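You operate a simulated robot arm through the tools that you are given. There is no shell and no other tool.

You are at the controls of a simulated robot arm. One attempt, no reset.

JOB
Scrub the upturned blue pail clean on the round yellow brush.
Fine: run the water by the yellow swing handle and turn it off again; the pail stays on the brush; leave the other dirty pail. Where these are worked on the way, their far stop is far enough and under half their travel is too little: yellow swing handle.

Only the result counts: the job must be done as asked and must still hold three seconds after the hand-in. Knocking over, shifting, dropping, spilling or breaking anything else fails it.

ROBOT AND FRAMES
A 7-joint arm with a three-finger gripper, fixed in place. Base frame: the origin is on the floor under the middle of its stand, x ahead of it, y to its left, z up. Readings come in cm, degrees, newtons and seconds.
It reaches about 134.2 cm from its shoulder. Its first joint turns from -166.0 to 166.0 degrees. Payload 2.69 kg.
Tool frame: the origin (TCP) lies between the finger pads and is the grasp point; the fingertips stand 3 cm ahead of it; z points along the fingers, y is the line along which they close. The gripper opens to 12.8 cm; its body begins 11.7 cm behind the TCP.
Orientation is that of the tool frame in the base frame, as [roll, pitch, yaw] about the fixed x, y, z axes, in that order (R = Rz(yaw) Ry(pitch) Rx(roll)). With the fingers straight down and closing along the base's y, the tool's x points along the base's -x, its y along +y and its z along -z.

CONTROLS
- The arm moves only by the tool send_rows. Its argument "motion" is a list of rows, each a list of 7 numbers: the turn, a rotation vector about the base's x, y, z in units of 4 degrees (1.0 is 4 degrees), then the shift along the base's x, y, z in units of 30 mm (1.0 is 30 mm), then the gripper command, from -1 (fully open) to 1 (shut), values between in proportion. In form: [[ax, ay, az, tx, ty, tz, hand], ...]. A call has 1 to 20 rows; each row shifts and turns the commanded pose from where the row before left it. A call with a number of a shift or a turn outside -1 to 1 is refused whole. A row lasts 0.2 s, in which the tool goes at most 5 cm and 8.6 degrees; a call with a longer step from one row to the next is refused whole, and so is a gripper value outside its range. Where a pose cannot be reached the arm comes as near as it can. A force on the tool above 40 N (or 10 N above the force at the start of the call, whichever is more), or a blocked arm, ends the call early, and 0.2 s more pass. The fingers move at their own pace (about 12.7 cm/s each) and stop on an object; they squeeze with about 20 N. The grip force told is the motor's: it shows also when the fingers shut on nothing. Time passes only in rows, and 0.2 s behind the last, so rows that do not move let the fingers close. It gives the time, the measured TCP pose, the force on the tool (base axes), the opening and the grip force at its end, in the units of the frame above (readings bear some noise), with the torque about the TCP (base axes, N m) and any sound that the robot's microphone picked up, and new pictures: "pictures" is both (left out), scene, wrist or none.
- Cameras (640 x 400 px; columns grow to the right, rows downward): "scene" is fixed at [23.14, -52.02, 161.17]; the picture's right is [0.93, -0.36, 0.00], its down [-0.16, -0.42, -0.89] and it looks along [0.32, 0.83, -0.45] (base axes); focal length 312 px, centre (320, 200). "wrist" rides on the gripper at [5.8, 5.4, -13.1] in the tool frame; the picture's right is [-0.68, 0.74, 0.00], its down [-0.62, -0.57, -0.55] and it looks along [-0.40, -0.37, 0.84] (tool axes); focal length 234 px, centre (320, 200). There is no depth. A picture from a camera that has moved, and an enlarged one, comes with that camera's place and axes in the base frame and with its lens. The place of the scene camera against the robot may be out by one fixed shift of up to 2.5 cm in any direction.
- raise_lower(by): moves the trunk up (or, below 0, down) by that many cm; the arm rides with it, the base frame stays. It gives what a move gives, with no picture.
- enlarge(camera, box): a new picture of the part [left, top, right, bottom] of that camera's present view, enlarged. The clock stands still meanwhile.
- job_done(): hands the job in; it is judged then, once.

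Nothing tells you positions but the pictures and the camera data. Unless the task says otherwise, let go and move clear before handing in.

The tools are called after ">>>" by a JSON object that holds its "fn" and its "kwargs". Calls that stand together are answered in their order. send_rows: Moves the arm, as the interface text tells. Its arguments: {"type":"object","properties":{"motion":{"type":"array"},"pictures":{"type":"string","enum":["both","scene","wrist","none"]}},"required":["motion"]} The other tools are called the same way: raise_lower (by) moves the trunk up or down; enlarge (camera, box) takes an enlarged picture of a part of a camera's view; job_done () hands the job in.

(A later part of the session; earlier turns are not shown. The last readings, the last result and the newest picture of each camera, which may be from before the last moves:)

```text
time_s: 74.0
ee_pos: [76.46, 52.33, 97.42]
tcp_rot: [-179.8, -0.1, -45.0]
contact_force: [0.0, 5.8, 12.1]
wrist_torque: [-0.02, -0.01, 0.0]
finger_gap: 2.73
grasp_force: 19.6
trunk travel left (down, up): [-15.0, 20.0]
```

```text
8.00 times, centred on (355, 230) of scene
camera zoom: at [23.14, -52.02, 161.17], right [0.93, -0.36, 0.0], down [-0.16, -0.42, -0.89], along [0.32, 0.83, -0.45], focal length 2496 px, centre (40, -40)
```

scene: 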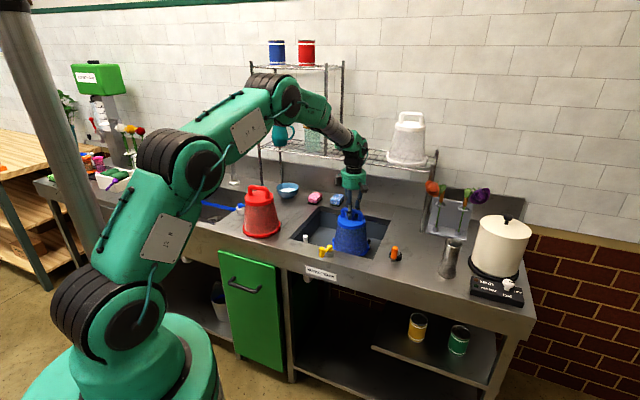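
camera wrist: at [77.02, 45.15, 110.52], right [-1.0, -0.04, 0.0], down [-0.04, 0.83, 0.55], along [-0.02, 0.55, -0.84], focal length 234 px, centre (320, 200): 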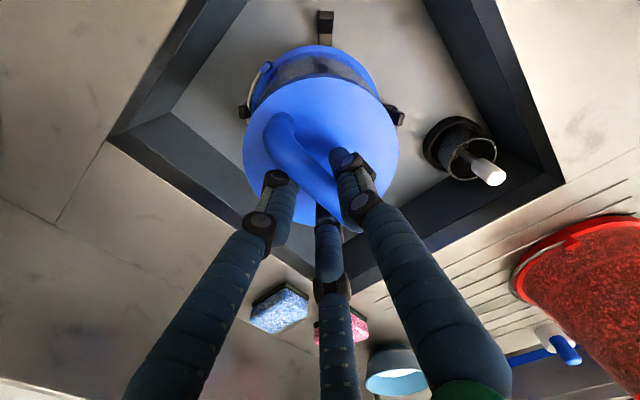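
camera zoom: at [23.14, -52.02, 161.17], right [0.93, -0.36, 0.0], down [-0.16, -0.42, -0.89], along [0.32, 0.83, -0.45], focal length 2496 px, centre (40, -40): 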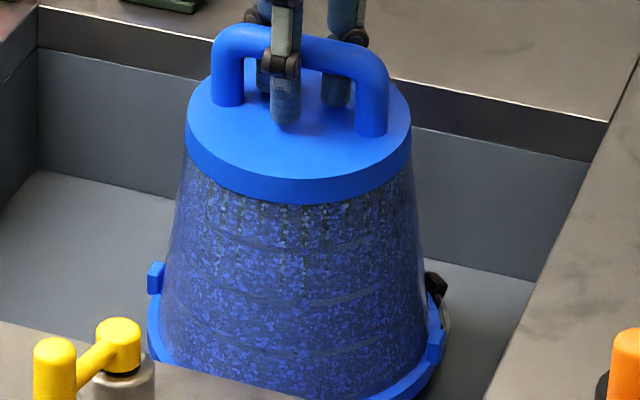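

The pail seems to have pivoted a few degrees about its bar in the grip, so the rim is catching on a post. I'll lift it just clear of the posts, with the brush still inside, and measure the tilt.

>>> {"fn": "send_rows", "kwargs": {"motion": [[0, 0, 0, 0, 0, 0.4, 1], [0, 0, 0, 0, 0.1, 0.5, 1], [0, 0, 0, 0, 0.1, 0.5, 1], [0, 0, 0, 0, 0, 0.2, 1], [0, 0, 0, 0, 0, 0, 1], [0, 0, 0, 0, 0, 0, 1]], "pictures": "both"}}

>>> {"fn": "enlarge", "kwargs": {"camera": "wrist", "box": [200, 0, 440, 160]}}

>>> {"fn": "enlarge", "kwargs": {"camera": "scene", "box": [315, 180, 395, 260]}}

```text
time_s: 75.4
ee_pos: [76.49, 52.82, 101.92]
tcp_rot: [180.0, 0.0, -45.0]
contact_force: [-0.2, -0.1, -3.0]
wrist_torque: [0.05, 0.01, 0.01]
finger_gap: 2.7
grasp_force: 20.1
trunk travel left (down, up): [-15.0, 20.0]
camera wrist: at [76.96, 44.86, 115.2], right [-1.0, -0.04, 0.0], down [-0.04, 0.84, 0.55], along [-0.02, 0.55, -0.84], focal length 234 px, centre (320, 200)
```

scene: 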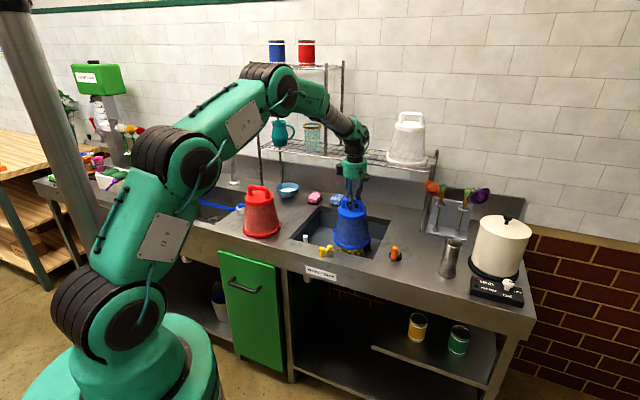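
wrist: 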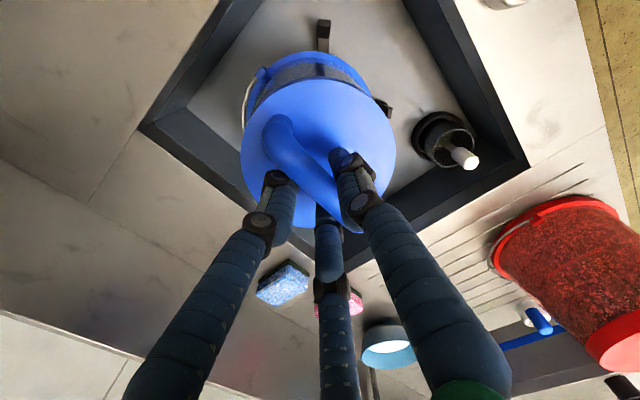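

```text
2.50 times, centred on (320, 80) of wrist
camera zoom: at [76.96, 44.86, 115.2], right [-1.0, -0.04, 0.0], down [-0.04, 0.84, 0.55], along [-0.02, 0.55, -0.84], focal length 585 px, centre (320, 500)
```

zoom: 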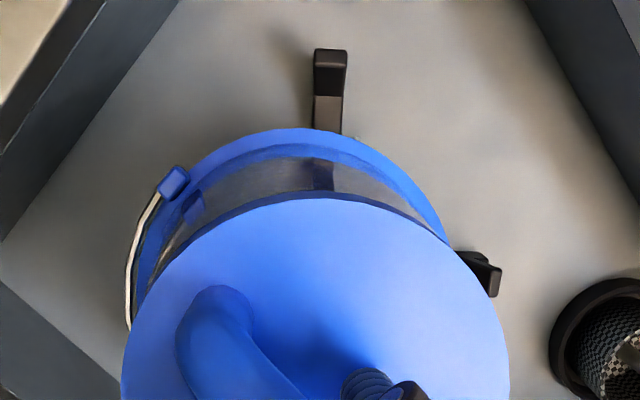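

```text
5.00 times, centred on (355, 220) of scene
camera zoom: at [23.14, -52.02, 161.17], right [0.93, -0.36, 0.0], down [-0.16, -0.42, -0.89], along [0.32, 0.83, -0.45], focal length 1560 px, centre (145, 100)
```

zoom: 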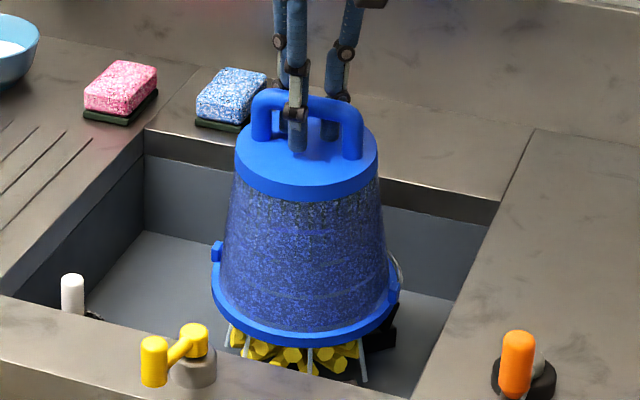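

Water streams are now visible running off the rim, so the water is on, and the pail's middle looks bluer. Zooming in.

>>> {"fn": "enlarge", "kwargs": {"camera": "scene", "box": [325, 195, 385, 255]}}

>>> {"fn": "enlarge", "kwargs": {"camera": "scene", "box": [330, 205, 370, 235]}}

```text
6.67 times, centred on (355, 225) of scene
camera zoom: at [23.14, -52.02, 161.17], right [0.93, -0.36, 0.0], down [-0.16, -0.42, -0.89], along [0.32, 0.83, -0.45], focal length 2080 px, centre (87, 33)
```

zoom: 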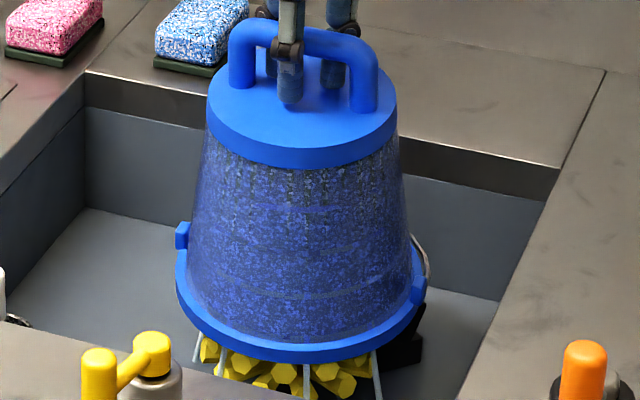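

```text
13.33 times, centred on (350, 220) of scene
camera zoom: at [23.14, -52.02, 161.17], right [0.93, -0.36, 0.0], down [-0.16, -0.42, -0.89], along [0.32, 0.83, -0.45], focal length 4160 px, centre (-80, -67)
```

zoom: 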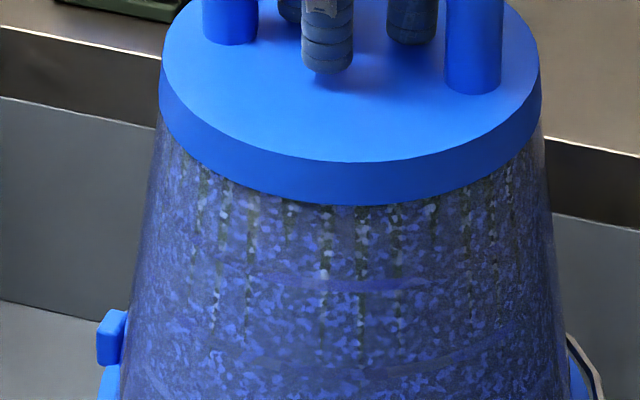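

The pail has tipped about 6–7° around its bar, with the rim towards the wall. I'll rotate the hand to straighten it and recheck.

>>> {"fn": "send_rows", "kwargs": {"motion": [[-0.6, 0.6, 0, 0, 0, 0, 1], [-0.6, 0.6, 0, 0, 0, 0, 1], [0, 0, 0, 0, 0, 0, 1]], "pictures": "none"}}

>>> {"fn": "enlarge", "kwargs": {"camera": "wrist", "box": [200, 0, 440, 160]}}

>>> {"fn": "enlarge", "kwargs": {"camera": "scene", "box": [325, 195, 385, 255]}}

```text
time_s: 76.2
ee_pos: [76.4, 52.94, 102.04]
tcp_rot: [173.2, 0.0, -44.9]
contact_force: [0.1, -0.6, -2.6]
wrist_torque: [-0.01, 0.01, -0.03]
finger_gap: 2.67
grasp_force: 20.5
trunk travel left (down, up): [-15.0, 20.0]
```

```text
2.50 times, centred on (320, 80) of wrist
camera zoom: at [78.12, 46.06, 115.71], right [-1.0, -0.04, 0.09], down [0.01, 0.88, 0.48], along [-0.1, 0.48, -0.87], focal length 585 px, centre (320, 500)
```

zoom: 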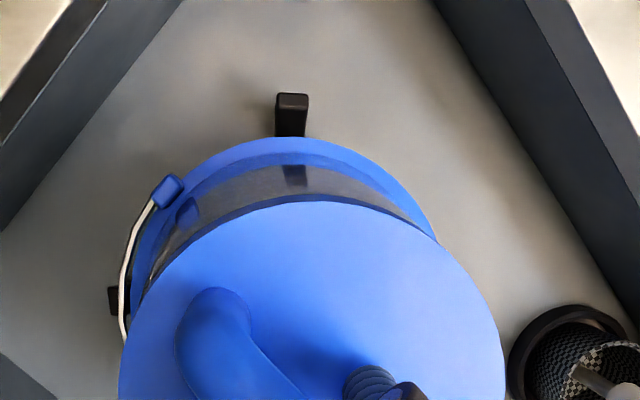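

```text
6.67 times, centred on (355, 225) of scene
camera zoom: at [23.14, -52.02, 161.17], right [0.93, -0.36, 0.0], down [-0.16, -0.42, -0.89], along [0.32, 0.83, -0.45], focal length 2080 px, centre (87, 33)
```

zoom: 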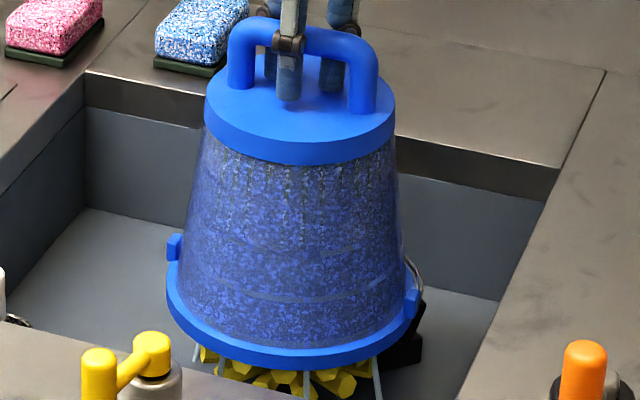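

The pail is upright again and laterally aligned, and steady jets from the cradle confirm that the water runs. I'll lower it back to the seat gently.

>>> {"fn": "send_rows", "kwargs": {"motion": [[0, 0, 0, 0, -0.05, -0.4, 1], [0, 0, 0, 0, 0, -0.4, 1], [0, 0, 0, 0, 0, -0.35, 1], [0, 0, 0, 0, 0, -0.25, 1], [0, 0, 0, 0, 0, -0.15, 1], [0, 0, 0, 0, 0, 0, 1]], "pictures": "none"}}

>>> {"fn": "enlarge", "kwargs": {"camera": "wrist", "box": [200, 0, 440, 160]}}

>>> {"fn": "enlarge", "kwargs": {"camera": "scene", "box": [325, 195, 385, 255]}}

```text
time_s: 77.6
ee_pos: [76.66, 52.66, 97.36]
tcp_rot: [173.2, 0.1, -45.0]
contact_force: [-0.1, 0.6, -2.0]
wrist_torque: [0.02, -0.02, 0.0]
finger_gap: 2.69
grasp_force: 19.9
trunk travel left (down, up): [-15.0, 20.0]
```

```text
2.50 times, centred on (320, 80) of wrist
camera zoom: at [78.14, 45.9, 111.07], right [-1.0, -0.04, 0.09], down [0.01, 0.88, 0.48], along [-0.1, 0.48, -0.87], focal length 585 px, centre (320, 500)
```

zoom: 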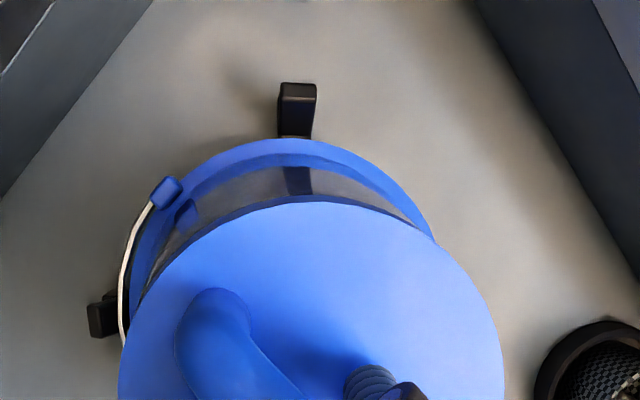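

```text
6.67 times, centred on (355, 225) of scene
camera zoom: at [23.14, -52.02, 161.17], right [0.93, -0.36, 0.0], down [-0.16, -0.42, -0.89], along [0.32, 0.83, -0.45], focal length 2080 px, centre (87, 33)
```

zoom: 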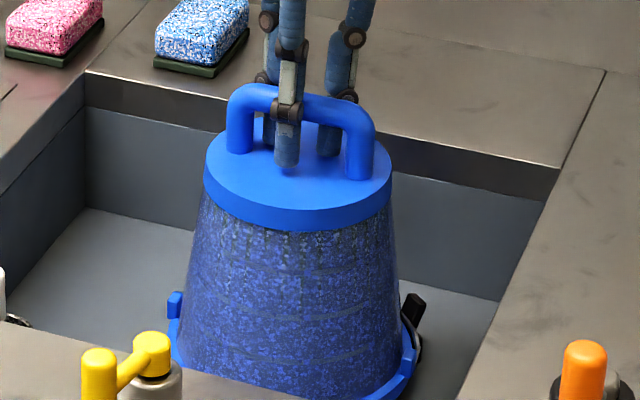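

The pail is between the posts and nearly seated. I'll lower the last few millimetres and do a long series of twists.

>>> {"fn": "send_rows", "kwargs": {"motion": [[0, 0, 0, 0, 0, -0.08, 1], [0, 0, 1, 0, 0, 0, 1], [0, 0, 1, 0, 0, 0, 1], [0, 0, 1, 0, 0, 0, 1], [0, 0, 1, 0, 0, 0, 1], [0, 0, -1, 0, 0, 0, 1], [0, 0, -1, 0, 0, 0, 1], [0, 0, -1, 0, 0, 0, 1], [0, 0, -1, 0, 0, 0, 1], [0, 0, -1, 0, 0, 0, 1], [0, 0, -1, 0, 0, 0, 1], [0, 0, -1, 0, 0, 0, 1], [0, 0, -1, 0, 0, 0, 1], [0, 0, 1, 0, 0, 0, 1], [0, 0, 1, 0, 0, 0, 1], [0, 0, 1, 0, 0, 0, 1], [0, 0, 1, 0, 0, 0, 1], [0, 0, 0, 0, 0, 0, 1]], "pictures": "none"}}

>>> {"fn": "enlarge", "kwargs": {"camera": "scene", "box": [325, 195, 385, 255]}}

>>> {"fn": "enlarge", "kwargs": {"camera": "wrist", "box": [200, 0, 440, 160]}}

```text
time_s: 81.4
ee_pos: [76.41, 52.82, 97.0]
tcp_rot: [173.2, -0.1, -44.9]
contact_force: [0.3, 0.8, -2.1]
wrist_torque: [0.02, 0.0, -0.02]
finger_gap: 2.68
grasp_force: 20.3
trunk travel left (down, up): [-15.0, 20.0]
```

```text
6.67 times, centred on (355, 225) of scene
camera zoom: at [23.14, -52.02, 161.17], right [0.93, -0.36, 0.0], down [-0.16, -0.42, -0.89], along [0.32, 0.83, -0.45], focal length 2080 px, centre (87, 33)
```

zoom: 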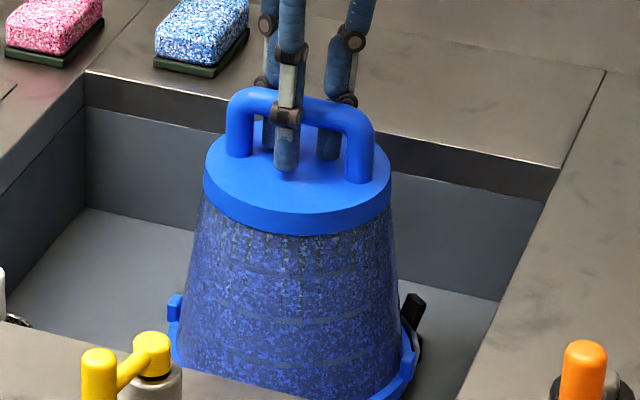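

```text
2.50 times, centred on (320, 80) of wrist
camera zoom: at [78.13, 45.92, 110.8], right [-1.0, -0.04, 0.09], down [0.01, 0.88, 0.48], along [-0.1, 0.48, -0.87], focal length 585 px, centre (320, 500)
```

zoom: 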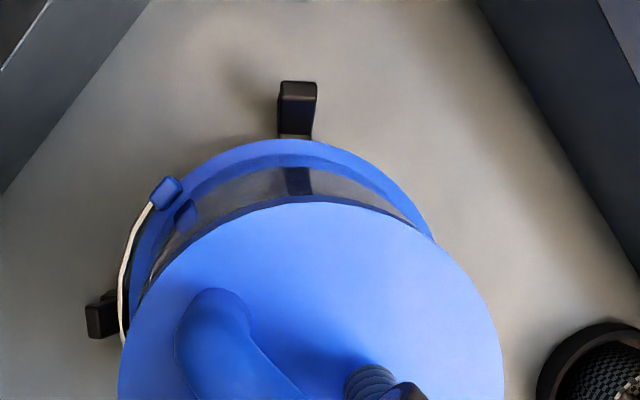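

>>> {"fn": "send_rows", "kwargs": {"motion": [[0, 0, 0, 0, 0, -0.08, 1], [0, 0, 0, 0, 0, -0.05, 1], [0, 0, 0, 0, 0, 0, 1]], "pictures": "none"}}

```text
time_s: 82.2
ee_pos: [76.5, 52.75, 96.74]
tcp_rot: [173.3, -0.1, -45.1]
contact_force: [2.3, 3.4, 9.9]
wrist_torque: [-0.03, -0.02, 0.03]
finger_gap: 2.74
grasp_force: 20.4
trunk travel left (down, up): [-15.0, 20.0]
```

Now it is seated (about 10 N). I'll ease slightly and keep twisting through a longer series.

>>> {"fn": "send_rows", "kwargs": {"motion": [[0, 0, 0, 0, 0, 0.04, 1], [0, 0, 1, 0, 0, 0, 1], [0, 0, 1, 0, 0, 0, 1], [0, 0, 1, 0, 0, 0, 1], [0, 0, 1, 0, 0, 0, 1], [0, 0, 1, 0, 0, 0, 1], [0, 0, -1, 0, 0, 0, 1], [0, 0, -1, 0, 0, 0, 1], [0, 0, -1, 0, 0, 0, 1], [0, 0, -1, 0, 0, 0, 1], [0, 0, -1, 0, 0, 0, 1], [0, 0, -1, 0, 0, 0, 1], [0, 0, -1, 0, 0, 0, 1], [0, 0, -1, 0, 0, 0, 1], [0, 0, -1, 0, 0, 0, 1], [0, 0, -1, 0, 0, 0, 1], [0, 0, 1, 0, 0, 0, 1], [0, 0, 1, 0, 0, 0, 1], [0, 0, 1, 0, 0, 0, 1], [0, 0, 1, 0, 0, 0, 1]], "pictures": "none"}}

>>> {"fn": "enlarge", "kwargs": {"camera": "scene", "box": [325, 195, 385, 255]}}

```text
time_s: 86.4
ee_pos: [76.42, 52.76, 96.79]
tcp_rot: [173.2, 0.0, -49.0]
contact_force: [-0.8, 0.1, -1.5]
wrist_torque: [0.02, 0.01, -0.02]
finger_gap: 2.73
grasp_force: 19.4
trunk travel left (down, up): [-15.0, 20.0]
```

```text
6.67 times, centred on (355, 225) of scene
camera zoom: at [23.14, -52.02, 161.17], right [0.93, -0.36, 0.0], down [-0.16, -0.42, -0.89], along [0.32, 0.83, -0.45], focal length 2080 px, centre (87, 33)
```

zoom: 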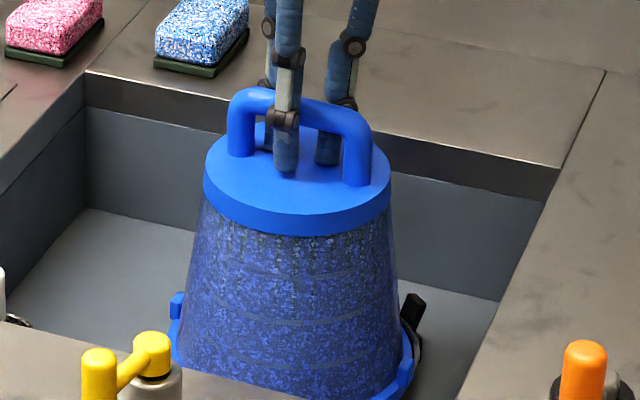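

To judge progress fairly I'll do more strokes and finish lifted at the same height as the t=24.8 picture, taken before the water was on, for a direct comparison.

>>> {"fn": "send_rows", "kwargs": {"motion": [[0, 0, 1, 0, 0, 0.4, 1], [0, 0, 0, 0, 0, 0.45, 1], [0, 0, 0, 0, 0, 0.45, 1], [0, 0, 0, 0, 0, 0.4, 1], [0, 0, 0, 0, 0, -0.4, 1], [0, 0, 0, 0, 0, -0.45, 1], [0, 0, 0, 0, 0, -0.45, 1], [0, 0, 0, 0, 0, -0.35, 1], [0, 0, 0, 0, 0, 0.35, 1], [0, 0, 0, 0, 0, 0.45, 1], [0, 0, 0, 0, 0, 0.45, 1], [0, 0, 0, 0, 0, 0.4, 1], [0, 0, 0, 0, 0, 0, 1]], "pictures": "none"}}

>>> {"fn": "enlarge", "kwargs": {"camera": "scene", "box": [315, 190, 395, 260]}}

>>> {"fn": "enlarge", "kwargs": {"camera": "scene", "box": [325, 215, 385, 255]}}

>>> {"fn": "enlarge", "kwargs": {"camera": "wrist", "box": [200, 0, 440, 160]}}

```text
time_s: 89.2
ee_pos: [76.4, 52.61, 101.8]
tcp_rot: [173.2, -0.1, -45.0]
contact_force: [-0.4, 0.8, -2.9]
wrist_torque: [0.05, -0.01, 0.0]
finger_gap: 2.72
grasp_force: 20.4
trunk travel left (down, up): [-15.0, 20.0]
```

```text
5.71 times, centred on (355, 225) of scene
camera zoom: at [23.14, -52.02, 161.17], right [0.93, -0.36, 0.0], down [-0.16, -0.42, -0.89], along [0.32, 0.83, -0.45], focal length 1783 px, centre (120, 57)
```

zoom: 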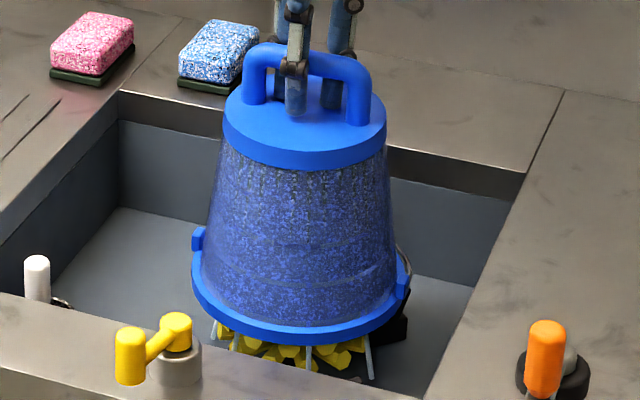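

```text
10.00 times, centred on (355, 235) of scene
camera zoom: at [23.14, -52.02, 161.17], right [0.93, -0.36, 0.0], down [-0.16, -0.42, -0.89], along [0.32, 0.83, -0.45], focal length 3120 px, centre (-30, -150)
```

zoom: 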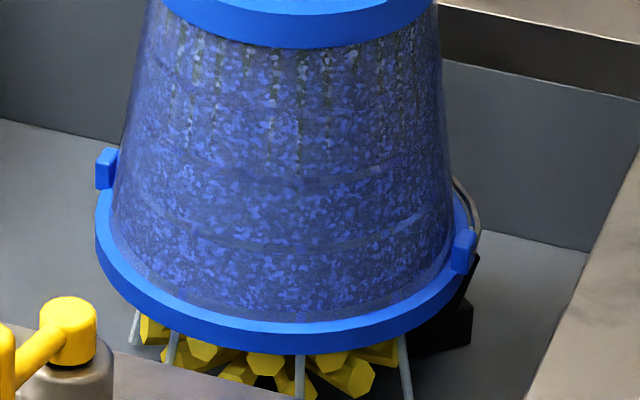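

```text
2.50 times, centred on (320, 80) of wrist
camera zoom: at [78.11, 45.79, 115.68], right [-1.0, -0.04, 0.09], down [0.01, 0.88, 0.48], along [-0.1, 0.48, -0.87], focal length 585 px, centre (320, 500)
```

zoom: 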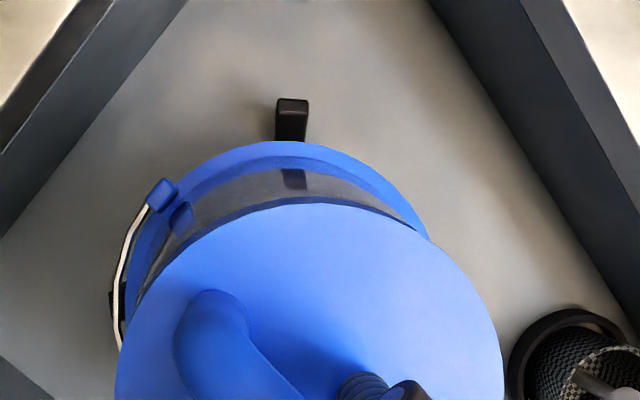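

The jets still run and there may be slight fading. I'll reseat the pail and do a longer block of twisting, then compare at the same pose again.

>>> {"fn": "send_rows", "kwargs": {"motion": [[0, 0, 0, 0, 0, -0.4, 1], [0, 0, 0, 0, 0, -0.45, 1], [0, 0, 0, 0, 0, -0.45, 1], [0, 0, 0, 0, 0, -0.3, 1], [0, 0, 0, 0, 0, -0.04, 1], [0, 0, 1, 0, 0, 0, 1], [0, 0, 1, 0, 0, 0, 1], [0, 0, 1, 0, 0, 0, 1], [0, 0, 1, 0, 0, 0, 1], [0, 0, 1, 0, 0, 0, 1], [0, 0, 0, 0, 0, 0, 1]], "pictures": "none"}}

>>> {"fn": "send_rows", "kwargs": {"motion": [[0, 0, -1, 0, 0, 0, 1], [0, 0, -1, 0, 0, 0, 1], [0, 0, -1, 0, 0, 0, 1], [0, 0, -1, 0, 0, 0, 1], [0, 0, -1, 0, 0, 0, 1], [0, 0, -1, 0, 0, 0, 1], [0, 0, -1, 0, 0, 0, 1], [0, 0, -1, 0, 0, 0, 1], [0, 0, -1, 0, 0, 0, 1], [0, 0, -1, 0, 0, 0, 1], [0, 0, 1, 0, 0, 0, 1], [0, 0, 1, 0, 0, 0, 1], [0, 0, 1, 0, 0, 0, 1], [0, 0, 1, 0, 0, 0, 1], [0, 0, 1, 0, 0, 0, 1], [0, 0, 1, 0, 0, 0, 1], [0, 0, 1, 0, 0, 0, 1], [0, 0, 1, 0, 0, 0, 1], [0, 0, 1, 0, 0, 0, 1], [0, 0, 1, 0, 0, 0, 1]], "pictures": "none"}}

>>> {"fn": "send_rows", "kwargs": {"motion": [[0, 0, -1, 0, 0, 0, 1], [0, 0, -1, 0, 0, 0, 1], [0, 0, -1, 0, 0, 0, 1], [0, 0, -1, 0, 0, 0, 1], [0, 0, -1, 0, 0, 0, 1], [0, 0, -1, 0, 0, 0, 1], [0, 0, -1, 0, 0, 0, 1], [0, 0, -1, 0, 0, 0, 1], [0, 0, -1, 0, 0, 0, 1], [0, 0, -1, 0, 0, 0, 1], [0, 0, 1, 0, 0, 0, 1], [0, 0, 1, 0, 0, 0, 1], [0, 0, 1, 0, 0, 0, 1], [0, 0, 1, 0, 0, 0, 1], [0, 0, 1, 0, 0, 0, 1], [0, 0, 1, 0, 0, 0, 1], [0, 0, 1, 0, 0, 0, 1], [0, 0, 1, 0, 0, 0, 1], [0, 0, 1, 0, 0, 0, 1], [0, 0, 1, 0, 0, 0, 1]], "pictures": "none"}}

>>> {"fn": "enlarge", "kwargs": {"camera": "scene", "box": [315, 190, 395, 260]}}

```text
time_s: 91.6
ee_pos: [76.44, 52.69, 96.85]
tcp_rot: [173.1, 0.1, -24.9]
contact_force: [-0.3, -0.3, -2.6]
wrist_torque: [0.01, 0.02, 0.01]
finger_gap: 2.73
grasp_force: 19.9
trunk travel left (down, up): [-15.0, 20.0]
```

```text
time_s: 95.8
ee_pos: [76.48, 52.72, 96.96]
tcp_rot: [173.2, 0.0, -24.9]
contact_force: [-0.3, -0.5, -2.2]
wrist_torque: [-0.01, 0.0, 0.0]
finger_gap: 2.68
grasp_force: 20.1
trunk travel left (down, up): [-15.0, 20.0]
```

```text
time_s: 100.0
ee_pos: [76.46, 52.76, 96.95]
tcp_rot: [173.3, 0.1, -24.9]
contact_force: [-0.1, -0.1, -3.4]
wrist_torque: [-0.02, -0.02, -0.01]
finger_gap: 2.71
grasp_force: 19.7
trunk travel left (down, up): [-15.0, 20.0]
```

```text
5.71 times, centred on (355, 225) of scene
camera zoom: at [23.14, -52.02, 161.17], right [0.93, -0.36, 0.0], down [-0.16, -0.42, -0.89], along [0.32, 0.83, -0.45], focal length 1783 px, centre (120, 57)
```

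zoom: 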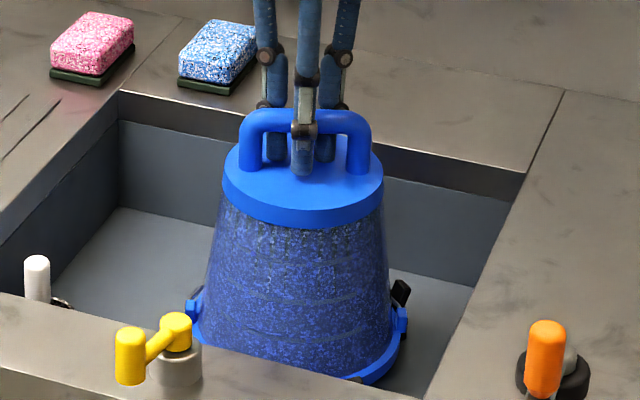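

Twisting about 500° in total hasn't visibly cleaned it, so strokes along the brush may be what counts. I'll do several full 7 cm up-down strokes combined with twists.

>>> {"fn": "send_rows", "kwargs": {"motion": [[0, 0, -1, 0, 0, 0.5, 1], [0, 0, -1, 0, 0, 0.6, 1], [0, 0, -1, 0, 0, 0.6, 1], [0, 0, -1, 0, 0, 0.6, 1], [0, 0, -1, 0, 0, -0.6, 1], [0, 0, 0, 0, 0, -0.6, 1], [0, 0, 0, 0, 0, -0.6, 1], [0, 0, 0, 0, 0, -0.45, 1], [0, 0, 0, 0, 0, 0, 1], [0, 0, 0, 0, 0, 0.45, 1], [0, 0, 0, 0, 0, 0.6, 1], [0, 0, 0, 0, 0, 0.6, 1], [0, 0, 0, 0, 0, 0.6, 1], [0, 0, 0, 0, 0, -0.6, 1], [0, 0, 0, 0, 0, -0.6, 1], [0, 0, 0, 0, 0, -0.6, 1], [0, 0, 0, 0, 0, -0.45, 1], [0, 0, 0, 0, 0, 0, 1]], "pictures": "none"}}

>>> {"fn": "enlarge", "kwargs": {"camera": "scene", "box": [315, 190, 395, 260]}}

>>> {"fn": "enlarge", "kwargs": {"camera": "wrist", "box": [200, 0, 440, 160]}}

```text
time_s: 103.8
ee_pos: [76.57, 52.71, 97.01]
tcp_rot: [173.3, -0.1, -45.0]
contact_force: [-0.2, 0.0, -3.6]
wrist_torque: [-0.02, -0.02, -0.01]
finger_gap: 2.7
grasp_force: 20.4
trunk travel left (down, up): [-15.0, 20.0]
```

```text
5.71 times, centred on (355, 225) of scene
camera zoom: at [23.14, -52.02, 161.17], right [0.93, -0.36, 0.0], down [-0.16, -0.42, -0.89], along [0.32, 0.83, -0.45], focal length 1783 px, centre (120, 57)
```

zoom: 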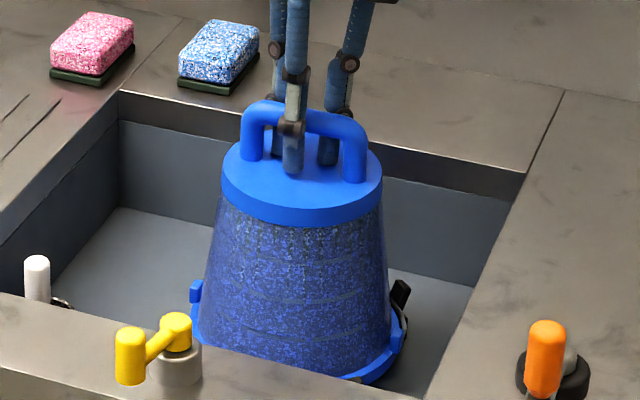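

```text
2.50 times, centred on (320, 80) of wrist
camera zoom: at [78.19, 45.89, 110.82], right [-1.0, -0.04, 0.09], down [0.01, 0.88, 0.48], along [-0.1, 0.48, -0.87], focal length 585 px, centre (320, 500)
```

zoom: 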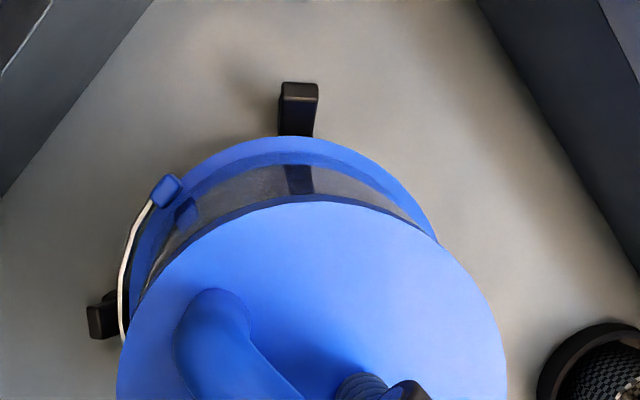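

Water is on and the pail is on the brush, but twisting and plunging while centred doesn't touch the bristles, since torque and force stay near zero. I'll try pressing the pail's wall sideways against the brush, gently, to see where it makes contact.

>>> {"fn": "send_rows", "kwargs": {"motion": [[0, 0, 0, 0.07, -0.07, 0, 1], [0, 0, 0, 0.07, -0.07, 0, 1], [0, 0, 0, 0.07, -0.07, 0, 1], [0, 0, 0, 0, 0, 0, 1]], "pictures": "none"}}

>>> {"fn": "enlarge", "kwargs": {"camera": "wrist", "box": [200, 0, 440, 160]}}

>>> {"fn": "enlarge", "kwargs": {"camera": "scene", "box": [315, 190, 395, 260]}}

```text
time_s: 104.8
ee_pos: [77.14, 52.06, 96.92]
tcp_rot: [173.2, 0.0, -45.1]
contact_force: [0.6, 0.9, -2.0]
wrist_torque: [0.02, 0.02, 0.0]
finger_gap: 2.71
grasp_force: 19.7
trunk travel left (down, up): [-15.0, 20.0]
```

```text
2.50 times, centred on (320, 80) of wrist
camera zoom: at [78.75, 45.24, 110.86], right [-1.0, -0.04, 0.09], down [0.01, 0.88, 0.48], along [-0.1, 0.48, -0.87], focal length 585 px, centre (320, 500)
```

zoom: 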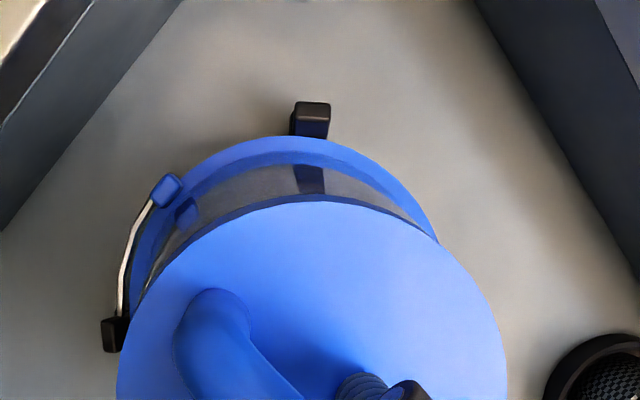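

```text
5.71 times, centred on (355, 225) of scene
camera zoom: at [23.14, -52.02, 161.17], right [0.93, -0.36, 0.0], down [-0.16, -0.42, -0.89], along [0.32, 0.83, -0.45], focal length 1783 px, centre (120, 57)
```

zoom: 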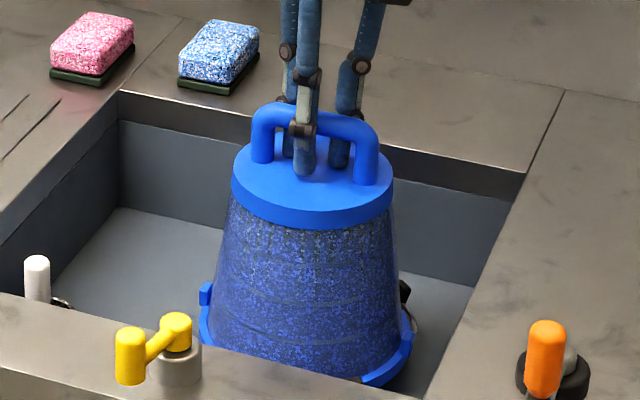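

>>> {"fn": "send_rows", "kwargs": {"motion": [[0, 0, 0, 0.07, -0.07, 0, 1], [0, 0, 0, 0.07, -0.07, 0, 1], [0, 0, 0, 0, 0, 0, 1]], "pictures": "none"}}

>>> {"fn": "enlarge", "kwargs": {"camera": "wrist", "box": [200, 0, 440, 160]}}

```text
time_s: 105.6
ee_pos: [77.4, 51.59, 97.11]
tcp_rot: [173.3, 0.0, -45.0]
contact_force: [-2.7, 2.1, -0.7]
wrist_torque: [0.41, 0.39, -0.01]
finger_gap: 2.71
grasp_force: 20.0
trunk travel left (down, up): [-15.0, 20.0]
```

```text
2.50 times, centred on (320, 80) of wrist
camera zoom: at [79.15, 44.84, 110.88], right [-1.0, -0.04, 0.09], down [0.01, 0.88, 0.48], along [-0.1, 0.48, -0.87], focal length 585 px, centre (320, 500)
```

zoom: 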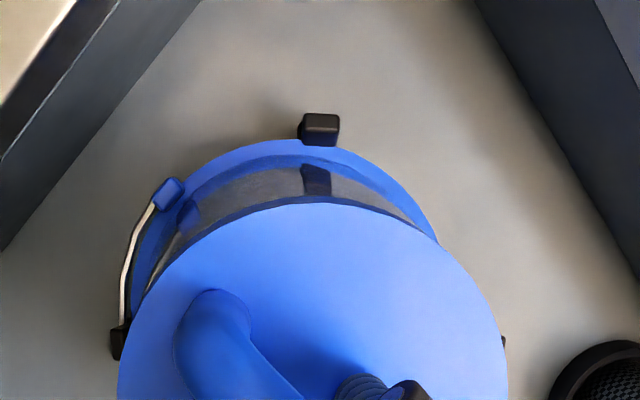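

There is contact now (about 3.4 N, roughly 17 cm below the grip). I'll rub with small twists while keeping this light contact and see whether it affects the dirt.

>>> {"fn": "send_rows", "kwargs": {"motion": [[0, 0, 1, 0.03, -0.03, 0, 1], [0, 0, 1, 0, 0, 0, 1], [0, 0, 1, 0, 0, 0, 1], [0, 0, 1, 0, 0, 0, 1], [0, 0, -1, 0, 0, 0, 1], [0, 0, -1, 0, 0, 0, 1], [0, 0, -1, 0, 0, 0, 1], [0, 0, -1, 0, 0, 0, 1], [0, 0, -1, 0, 0, 0, 1], [0, 0, -1, 0, 0, 0, 1], [0, 0, -1, 0, 0, 0, 1], [0, 0, -1, 0, 0, 0, 1], [0, 0, 1, 0, 0, 0, 1], [0, 0, 1, 0, 0, 0, 1], [0, 0, 1, 0, 0, 0, 1], [0, 0, 1, 0, 0, 0, 1], [0, 0, 0, 0, 0, 0, 1]], "pictures": "none"}}

>>> {"fn": "enlarge", "kwargs": {"camera": "scene", "box": [315, 190, 395, 260]}}

>>> {"fn": "enlarge", "kwargs": {"camera": "wrist", "box": [200, 0, 440, 160]}}

```text
time_s: 109.2
ee_pos: [77.6, 51.64, 96.98]
tcp_rot: [173.2, 0.0, -44.8]
contact_force: [0.3, 1.0, -1.6]
wrist_torque: [0.0, -0.04, 0.02]
finger_gap: 2.73
grasp_force: 19.7
trunk travel left (down, up): [-15.0, 20.0]
```

```text
5.71 times, centred on (355, 225) of scene
camera zoom: at [23.14, -52.02, 161.17], right [0.93, -0.36, 0.0], down [-0.16, -0.42, -0.89], along [0.32, 0.83, -0.45], focal length 1783 px, centre (120, 57)
```

zoom: 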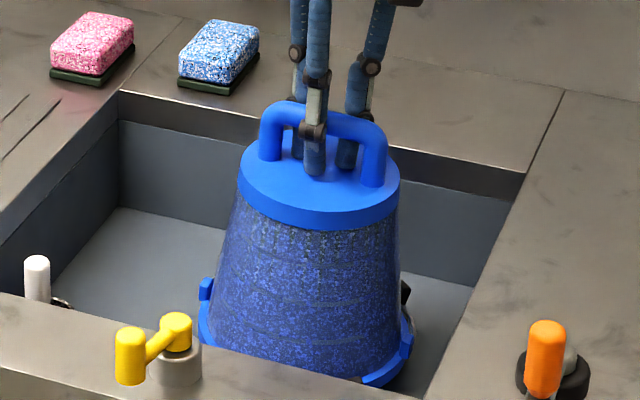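

```text
2.50 times, centred on (320, 80) of wrist
camera zoom: at [79.29, 44.75, 110.88], right [-1.0, -0.04, 0.09], down [0.01, 0.88, 0.48], along [-0.1, 0.48, -0.87], focal length 585 px, centre (320, 500)
```

zoom: 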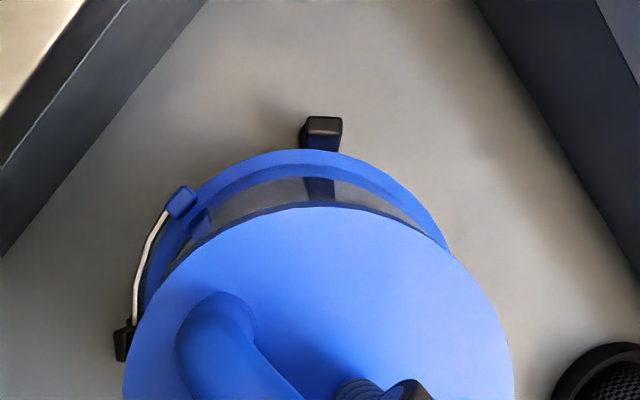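

>>> {"fn": "enlarge", "kwargs": {"camera": "scene", "box": [325, 205, 385, 255]}}

>>> {"fn": "enlarge", "kwargs": {"camera": "scene", "box": [235, 180, 285, 240]}}

>>> {"fn": "enlarge", "kwargs": {"camera": "scene", "box": [375, 100, 445, 170]}}

```text
8.00 times, centred on (355, 230) of scene
camera zoom: at [23.14, -52.02, 161.17], right [0.93, -0.36, 0.0], down [-0.16, -0.42, -0.89], along [0.32, 0.83, -0.45], focal length 2496 px, centre (40, -40)
```

zoom: 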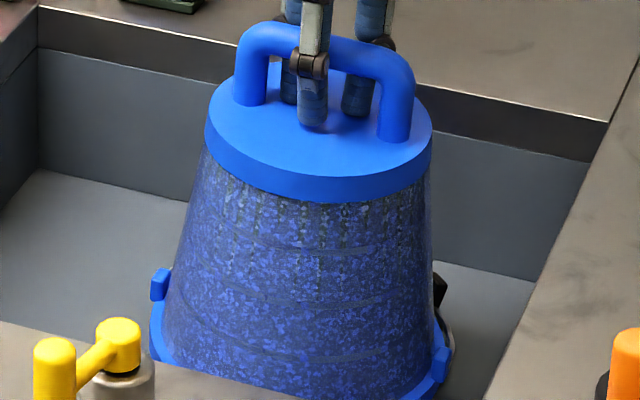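

```text
6.67 times, centred on (260, 210) of scene
camera zoom: at [23.14, -52.02, 161.17], right [0.93, -0.36, 0.0], down [-0.16, -0.42, -0.89], along [0.32, 0.83, -0.45], focal length 2080 px, centre (720, 133)
```

zoom: 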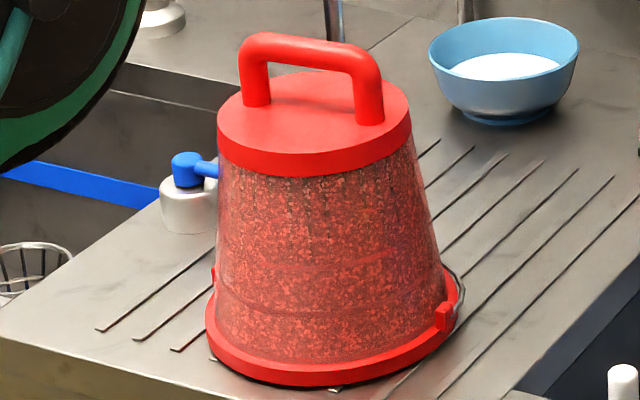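

```text
5.71 times, centred on (410, 135) of scene
camera zoom: at [23.14, -52.02, 161.17], right [0.93, -0.36, 0.0], down [-0.16, -0.42, -0.89], along [0.32, 0.83, -0.45], focal length 1783 px, centre (-194, 571)
```

zoom: 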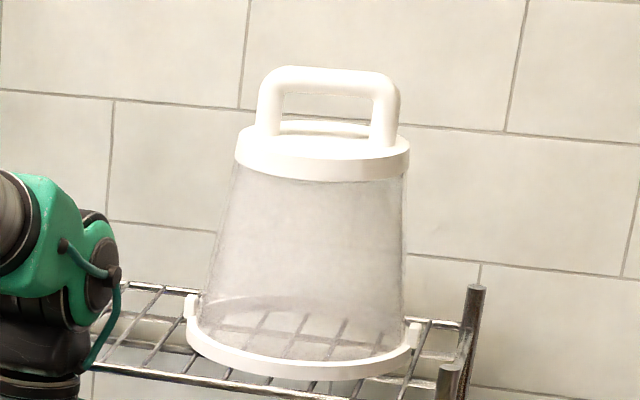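

Key clue: the clean white pail is translucent, so a clean blue pail should show the brush through its wall. The pail has tipped slightly in the grip, so I'll recentre it, set it down, release to let it settle upright, then regrip.

>>> {"fn": "send_rows", "kwargs": {"motion": [[0, 0, 0, -0.1, 0.1, 0, 1], [0, 0, 0, -0.1, 0.1, 0, 1], [0, 0, 0, -0.1, 0.1, 0, 1], [0, 0, 0, 0, 0, -0.06, 1], [0, 0, 0, 0, 0, 0, 1]], "pictures": "none"}}

>>> {"fn": "send_rows", "kwargs": {"motion": [[0, 0, 0, 0, 0, 0, 0.6], [0, 0, 0, 0, 0, 0, 0.4], [0, 0, 0, 0, 0, 0, 0.2], [0, 0, 0, 0, 0, 0, 0.0], [0, 0, 0, 0, 0, 0, -0.2], [0, 0, 0, 0, 0, 0, -0.2]], "pictures": "both"}}

>>> {"fn": "enlarge", "kwargs": {"camera": "wrist", "box": [200, 0, 440, 260]}}

>>> {"fn": "enlarge", "kwargs": {"camera": "scene", "box": [315, 180, 395, 260]}}

```text
time_s: 110.4
ee_pos: [76.77, 52.47, 96.85]
tcp_rot: [173.2, 0.0, -45.0]
contact_force: [-0.2, 0.6, -2.4]
wrist_torque: [0.02, -0.02, 0.01]
finger_gap: 2.67
grasp_force: 20.0
trunk travel left (down, up): [-15.0, 20.0]
```

```text
time_s: 111.8
ee_pos: [76.79, 52.4, 96.88]
tcp_rot: [173.1, 0.0, -44.9]
contact_force: [3.8, -0.4, -1.5]
wrist_torque: [-0.17, -0.65, 0.17]
finger_gap: 5.68
grasp_force: 0.2
trunk travel left (down, up): [-15.0, 20.0]
camera wrist: at [78.42, 45.6, 110.73], right [-1.0, -0.04, 0.09], down [0.01, 0.88, 0.48], along [-0.09, 0.48, -0.87], focal length 234 px, centre (320, 200)
```

scene: 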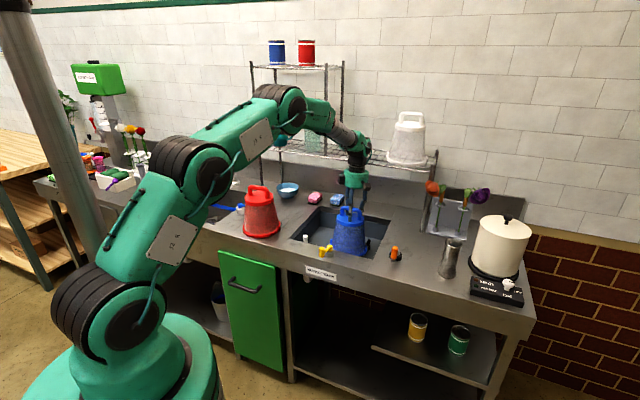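
wrist: 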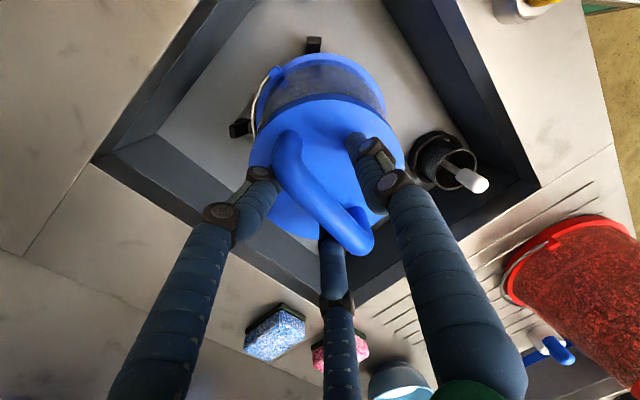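

```text
1.54 times, centred on (320, 130) of wrist
camera zoom: at [78.42, 45.6, 110.73], right [-1.0, -0.04, 0.09], down [0.01, 0.88, 0.48], along [-0.09, 0.48, -0.87], focal length 360 px, centre (320, 308)
```

zoom: 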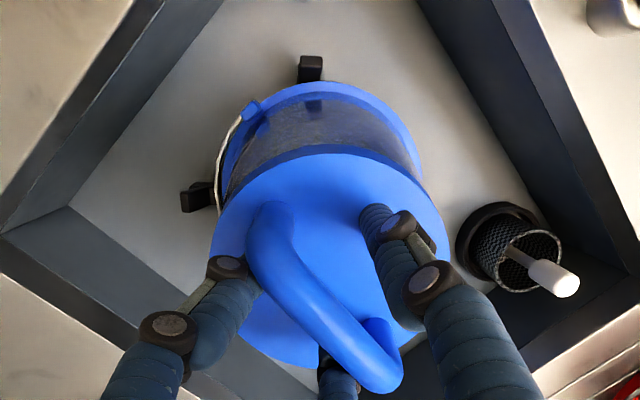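

```text
5.00 times, centred on (355, 220) of scene
camera zoom: at [23.14, -52.02, 161.17], right [0.93, -0.36, 0.0], down [-0.16, -0.42, -0.89], along [0.32, 0.83, -0.45], focal length 1560 px, centre (145, 100)
```

zoom: 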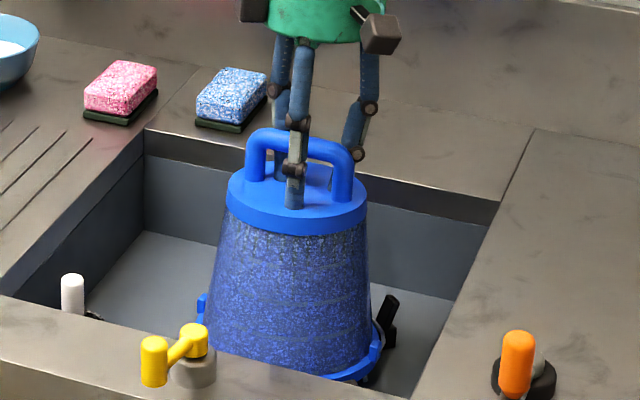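

Opening is hindered because the bar slid about 0.8 cm sideways in the grip, so a finger presses on a handle post. I'll close slightly, recentre the hand over the bar, and open again.

>>> {"fn": "send_rows", "kwargs": {"motion": [[0, 0, 0, 0, 0, 0, 0.2], [0, 0, 0, 0, 0, 0, 0.35], [0, 0, 0, -0.1, 0.1, 0, 0.35], [0, 0, 0, -0.08, 0.08, 0, 0.35], [0, 0, 0, 0, 0, 0, 0.35]], "pictures": "none"}}

>>> {"fn": "enlarge", "kwargs": {"camera": "wrist", "box": [200, 0, 440, 260]}}

```text
time_s: 113.0
ee_pos: [76.35, 52.97, 97.08]
tcp_rot: [173.5, 0.0, -45.0]
contact_force: [22.0, -4.9, 14.0]
wrist_torque: [-1.04, -2.5, 0.75]
finger_gap: 4.05
grasp_force: 0.0
trunk travel left (down, up): [-15.0, 20.0]
```

```text
1.54 times, centred on (320, 130) of wrist
camera zoom: at [77.91, 46.15, 110.94], right [-1.0, -0.04, 0.08], down [0.01, 0.88, 0.48], along [-0.09, 0.48, -0.87], focal length 360 px, centre (320, 308)
```

zoom: 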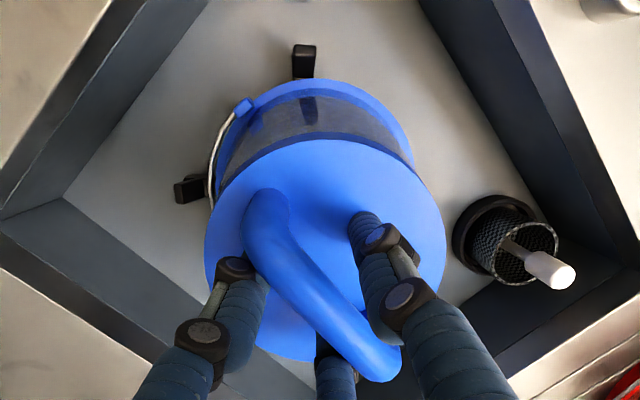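

That raised the side force, so I'll reverse that move at once and then regrip to regain control.

>>> {"fn": "send_rows", "kwargs": {"motion": [[0, 0, 0, 0.1, -0.1, 0, 0.35], [0, 0, 0, 0.1, -0.1, 0, 0.35], [0, 0, 0, 0, 0, 0, 0.35]], "pictures": "none"}}

>>> {"fn": "enlarge", "kwargs": {"camera": "wrist", "box": [200, 0, 440, 260]}}

>>> {"fn": "enlarge", "kwargs": {"camera": "scene", "box": [315, 180, 395, 260]}}

```text
time_s: 113.8
ee_pos: [76.69, 52.26, 96.8]
tcp_rot: [172.9, 0.0, -45.1]
contact_force: [0.0, 0.3, -2.4]
wrist_torque: [-0.01, 0.01, -0.01]
finger_gap: 4.04
grasp_force: 0.0
trunk travel left (down, up): [-15.0, 20.0]
```

```text
1.54 times, centred on (320, 130) of wrist
camera zoom: at [78.34, 45.54, 110.56], right [-1.0, -0.04, 0.09], down [0.01, 0.88, 0.48], along [-0.1, 0.47, -0.87], focal length 360 px, centre (320, 308)
```

zoom: 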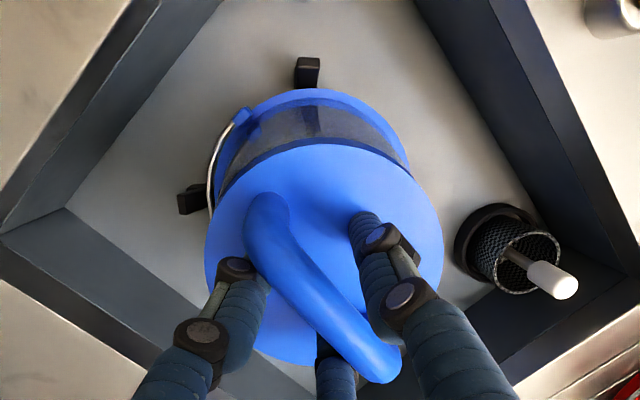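

```text
5.00 times, centred on (355, 220) of scene
camera zoom: at [23.14, -52.02, 161.17], right [0.93, -0.36, 0.0], down [-0.16, -0.42, -0.89], along [0.32, 0.83, -0.45], focal length 1560 px, centre (145, 100)
```

zoom: 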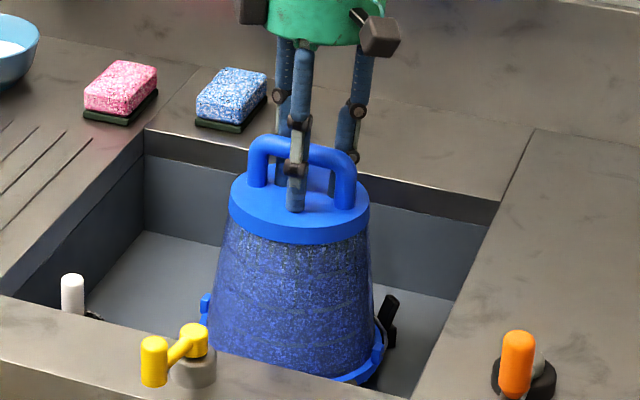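

>>> {"fn": "send_rows", "kwargs": {"motion": [[0, 0, 0, 0, 0, 0, 0.25], [0, 0, 0, 0, 0, 0, 0.15], [0, 0, 0, 0, 0, 0, 0.15]], "pictures": "none"}}

>>> {"fn": "enlarge", "kwargs": {"camera": "wrist", "box": [240, 100, 400, 260]}}

>>> {"fn": "enlarge", "kwargs": {"camera": "scene", "box": [330, 180, 380, 220]}}

```text
time_s: 114.6
ee_pos: [76.68, 52.3, 96.9]
tcp_rot: [173.2, 0.0, -44.9]
contact_force: [-0.8, 0.8, -2.7]
wrist_torque: [0.01, 0.01, -0.03]
finger_gap: 5.05
grasp_force: 0.1
trunk travel left (down, up): [-15.0, 20.0]
```

```text
2.50 times, centred on (320, 180) of wrist
camera zoom: at [78.42, 45.55, 110.71], right [-1.0, -0.04, 0.09], down [0.01, 0.88, 0.48], along [-0.1, 0.48, -0.87], focal length 585 px, centre (320, 250)
```

zoom: 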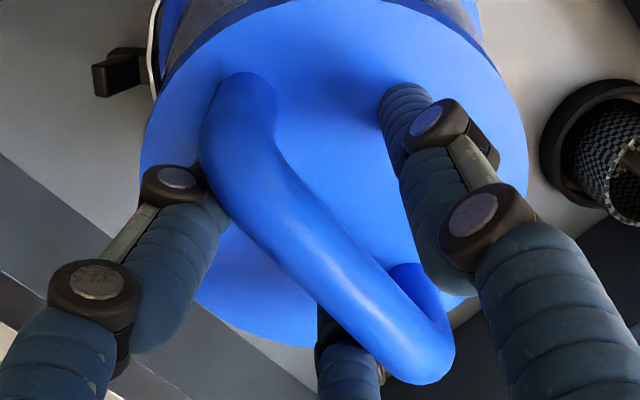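

```text
10.00 times, centred on (355, 200) of scene
camera zoom: at [23.14, -52.02, 161.17], right [0.93, -0.36, 0.0], down [-0.16, -0.42, -0.89], along [0.32, 0.83, -0.45], focal length 3120 px, centre (-30, 200)
```

zoom: 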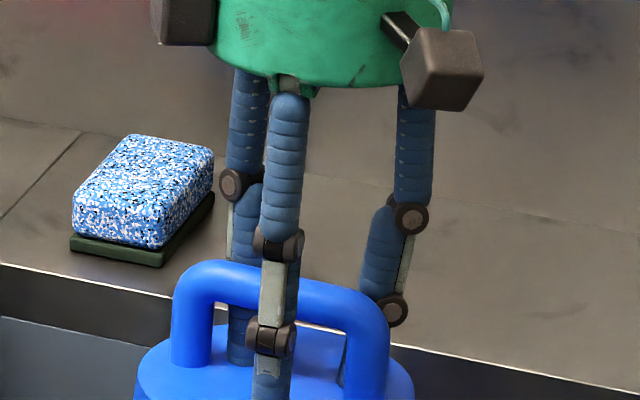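

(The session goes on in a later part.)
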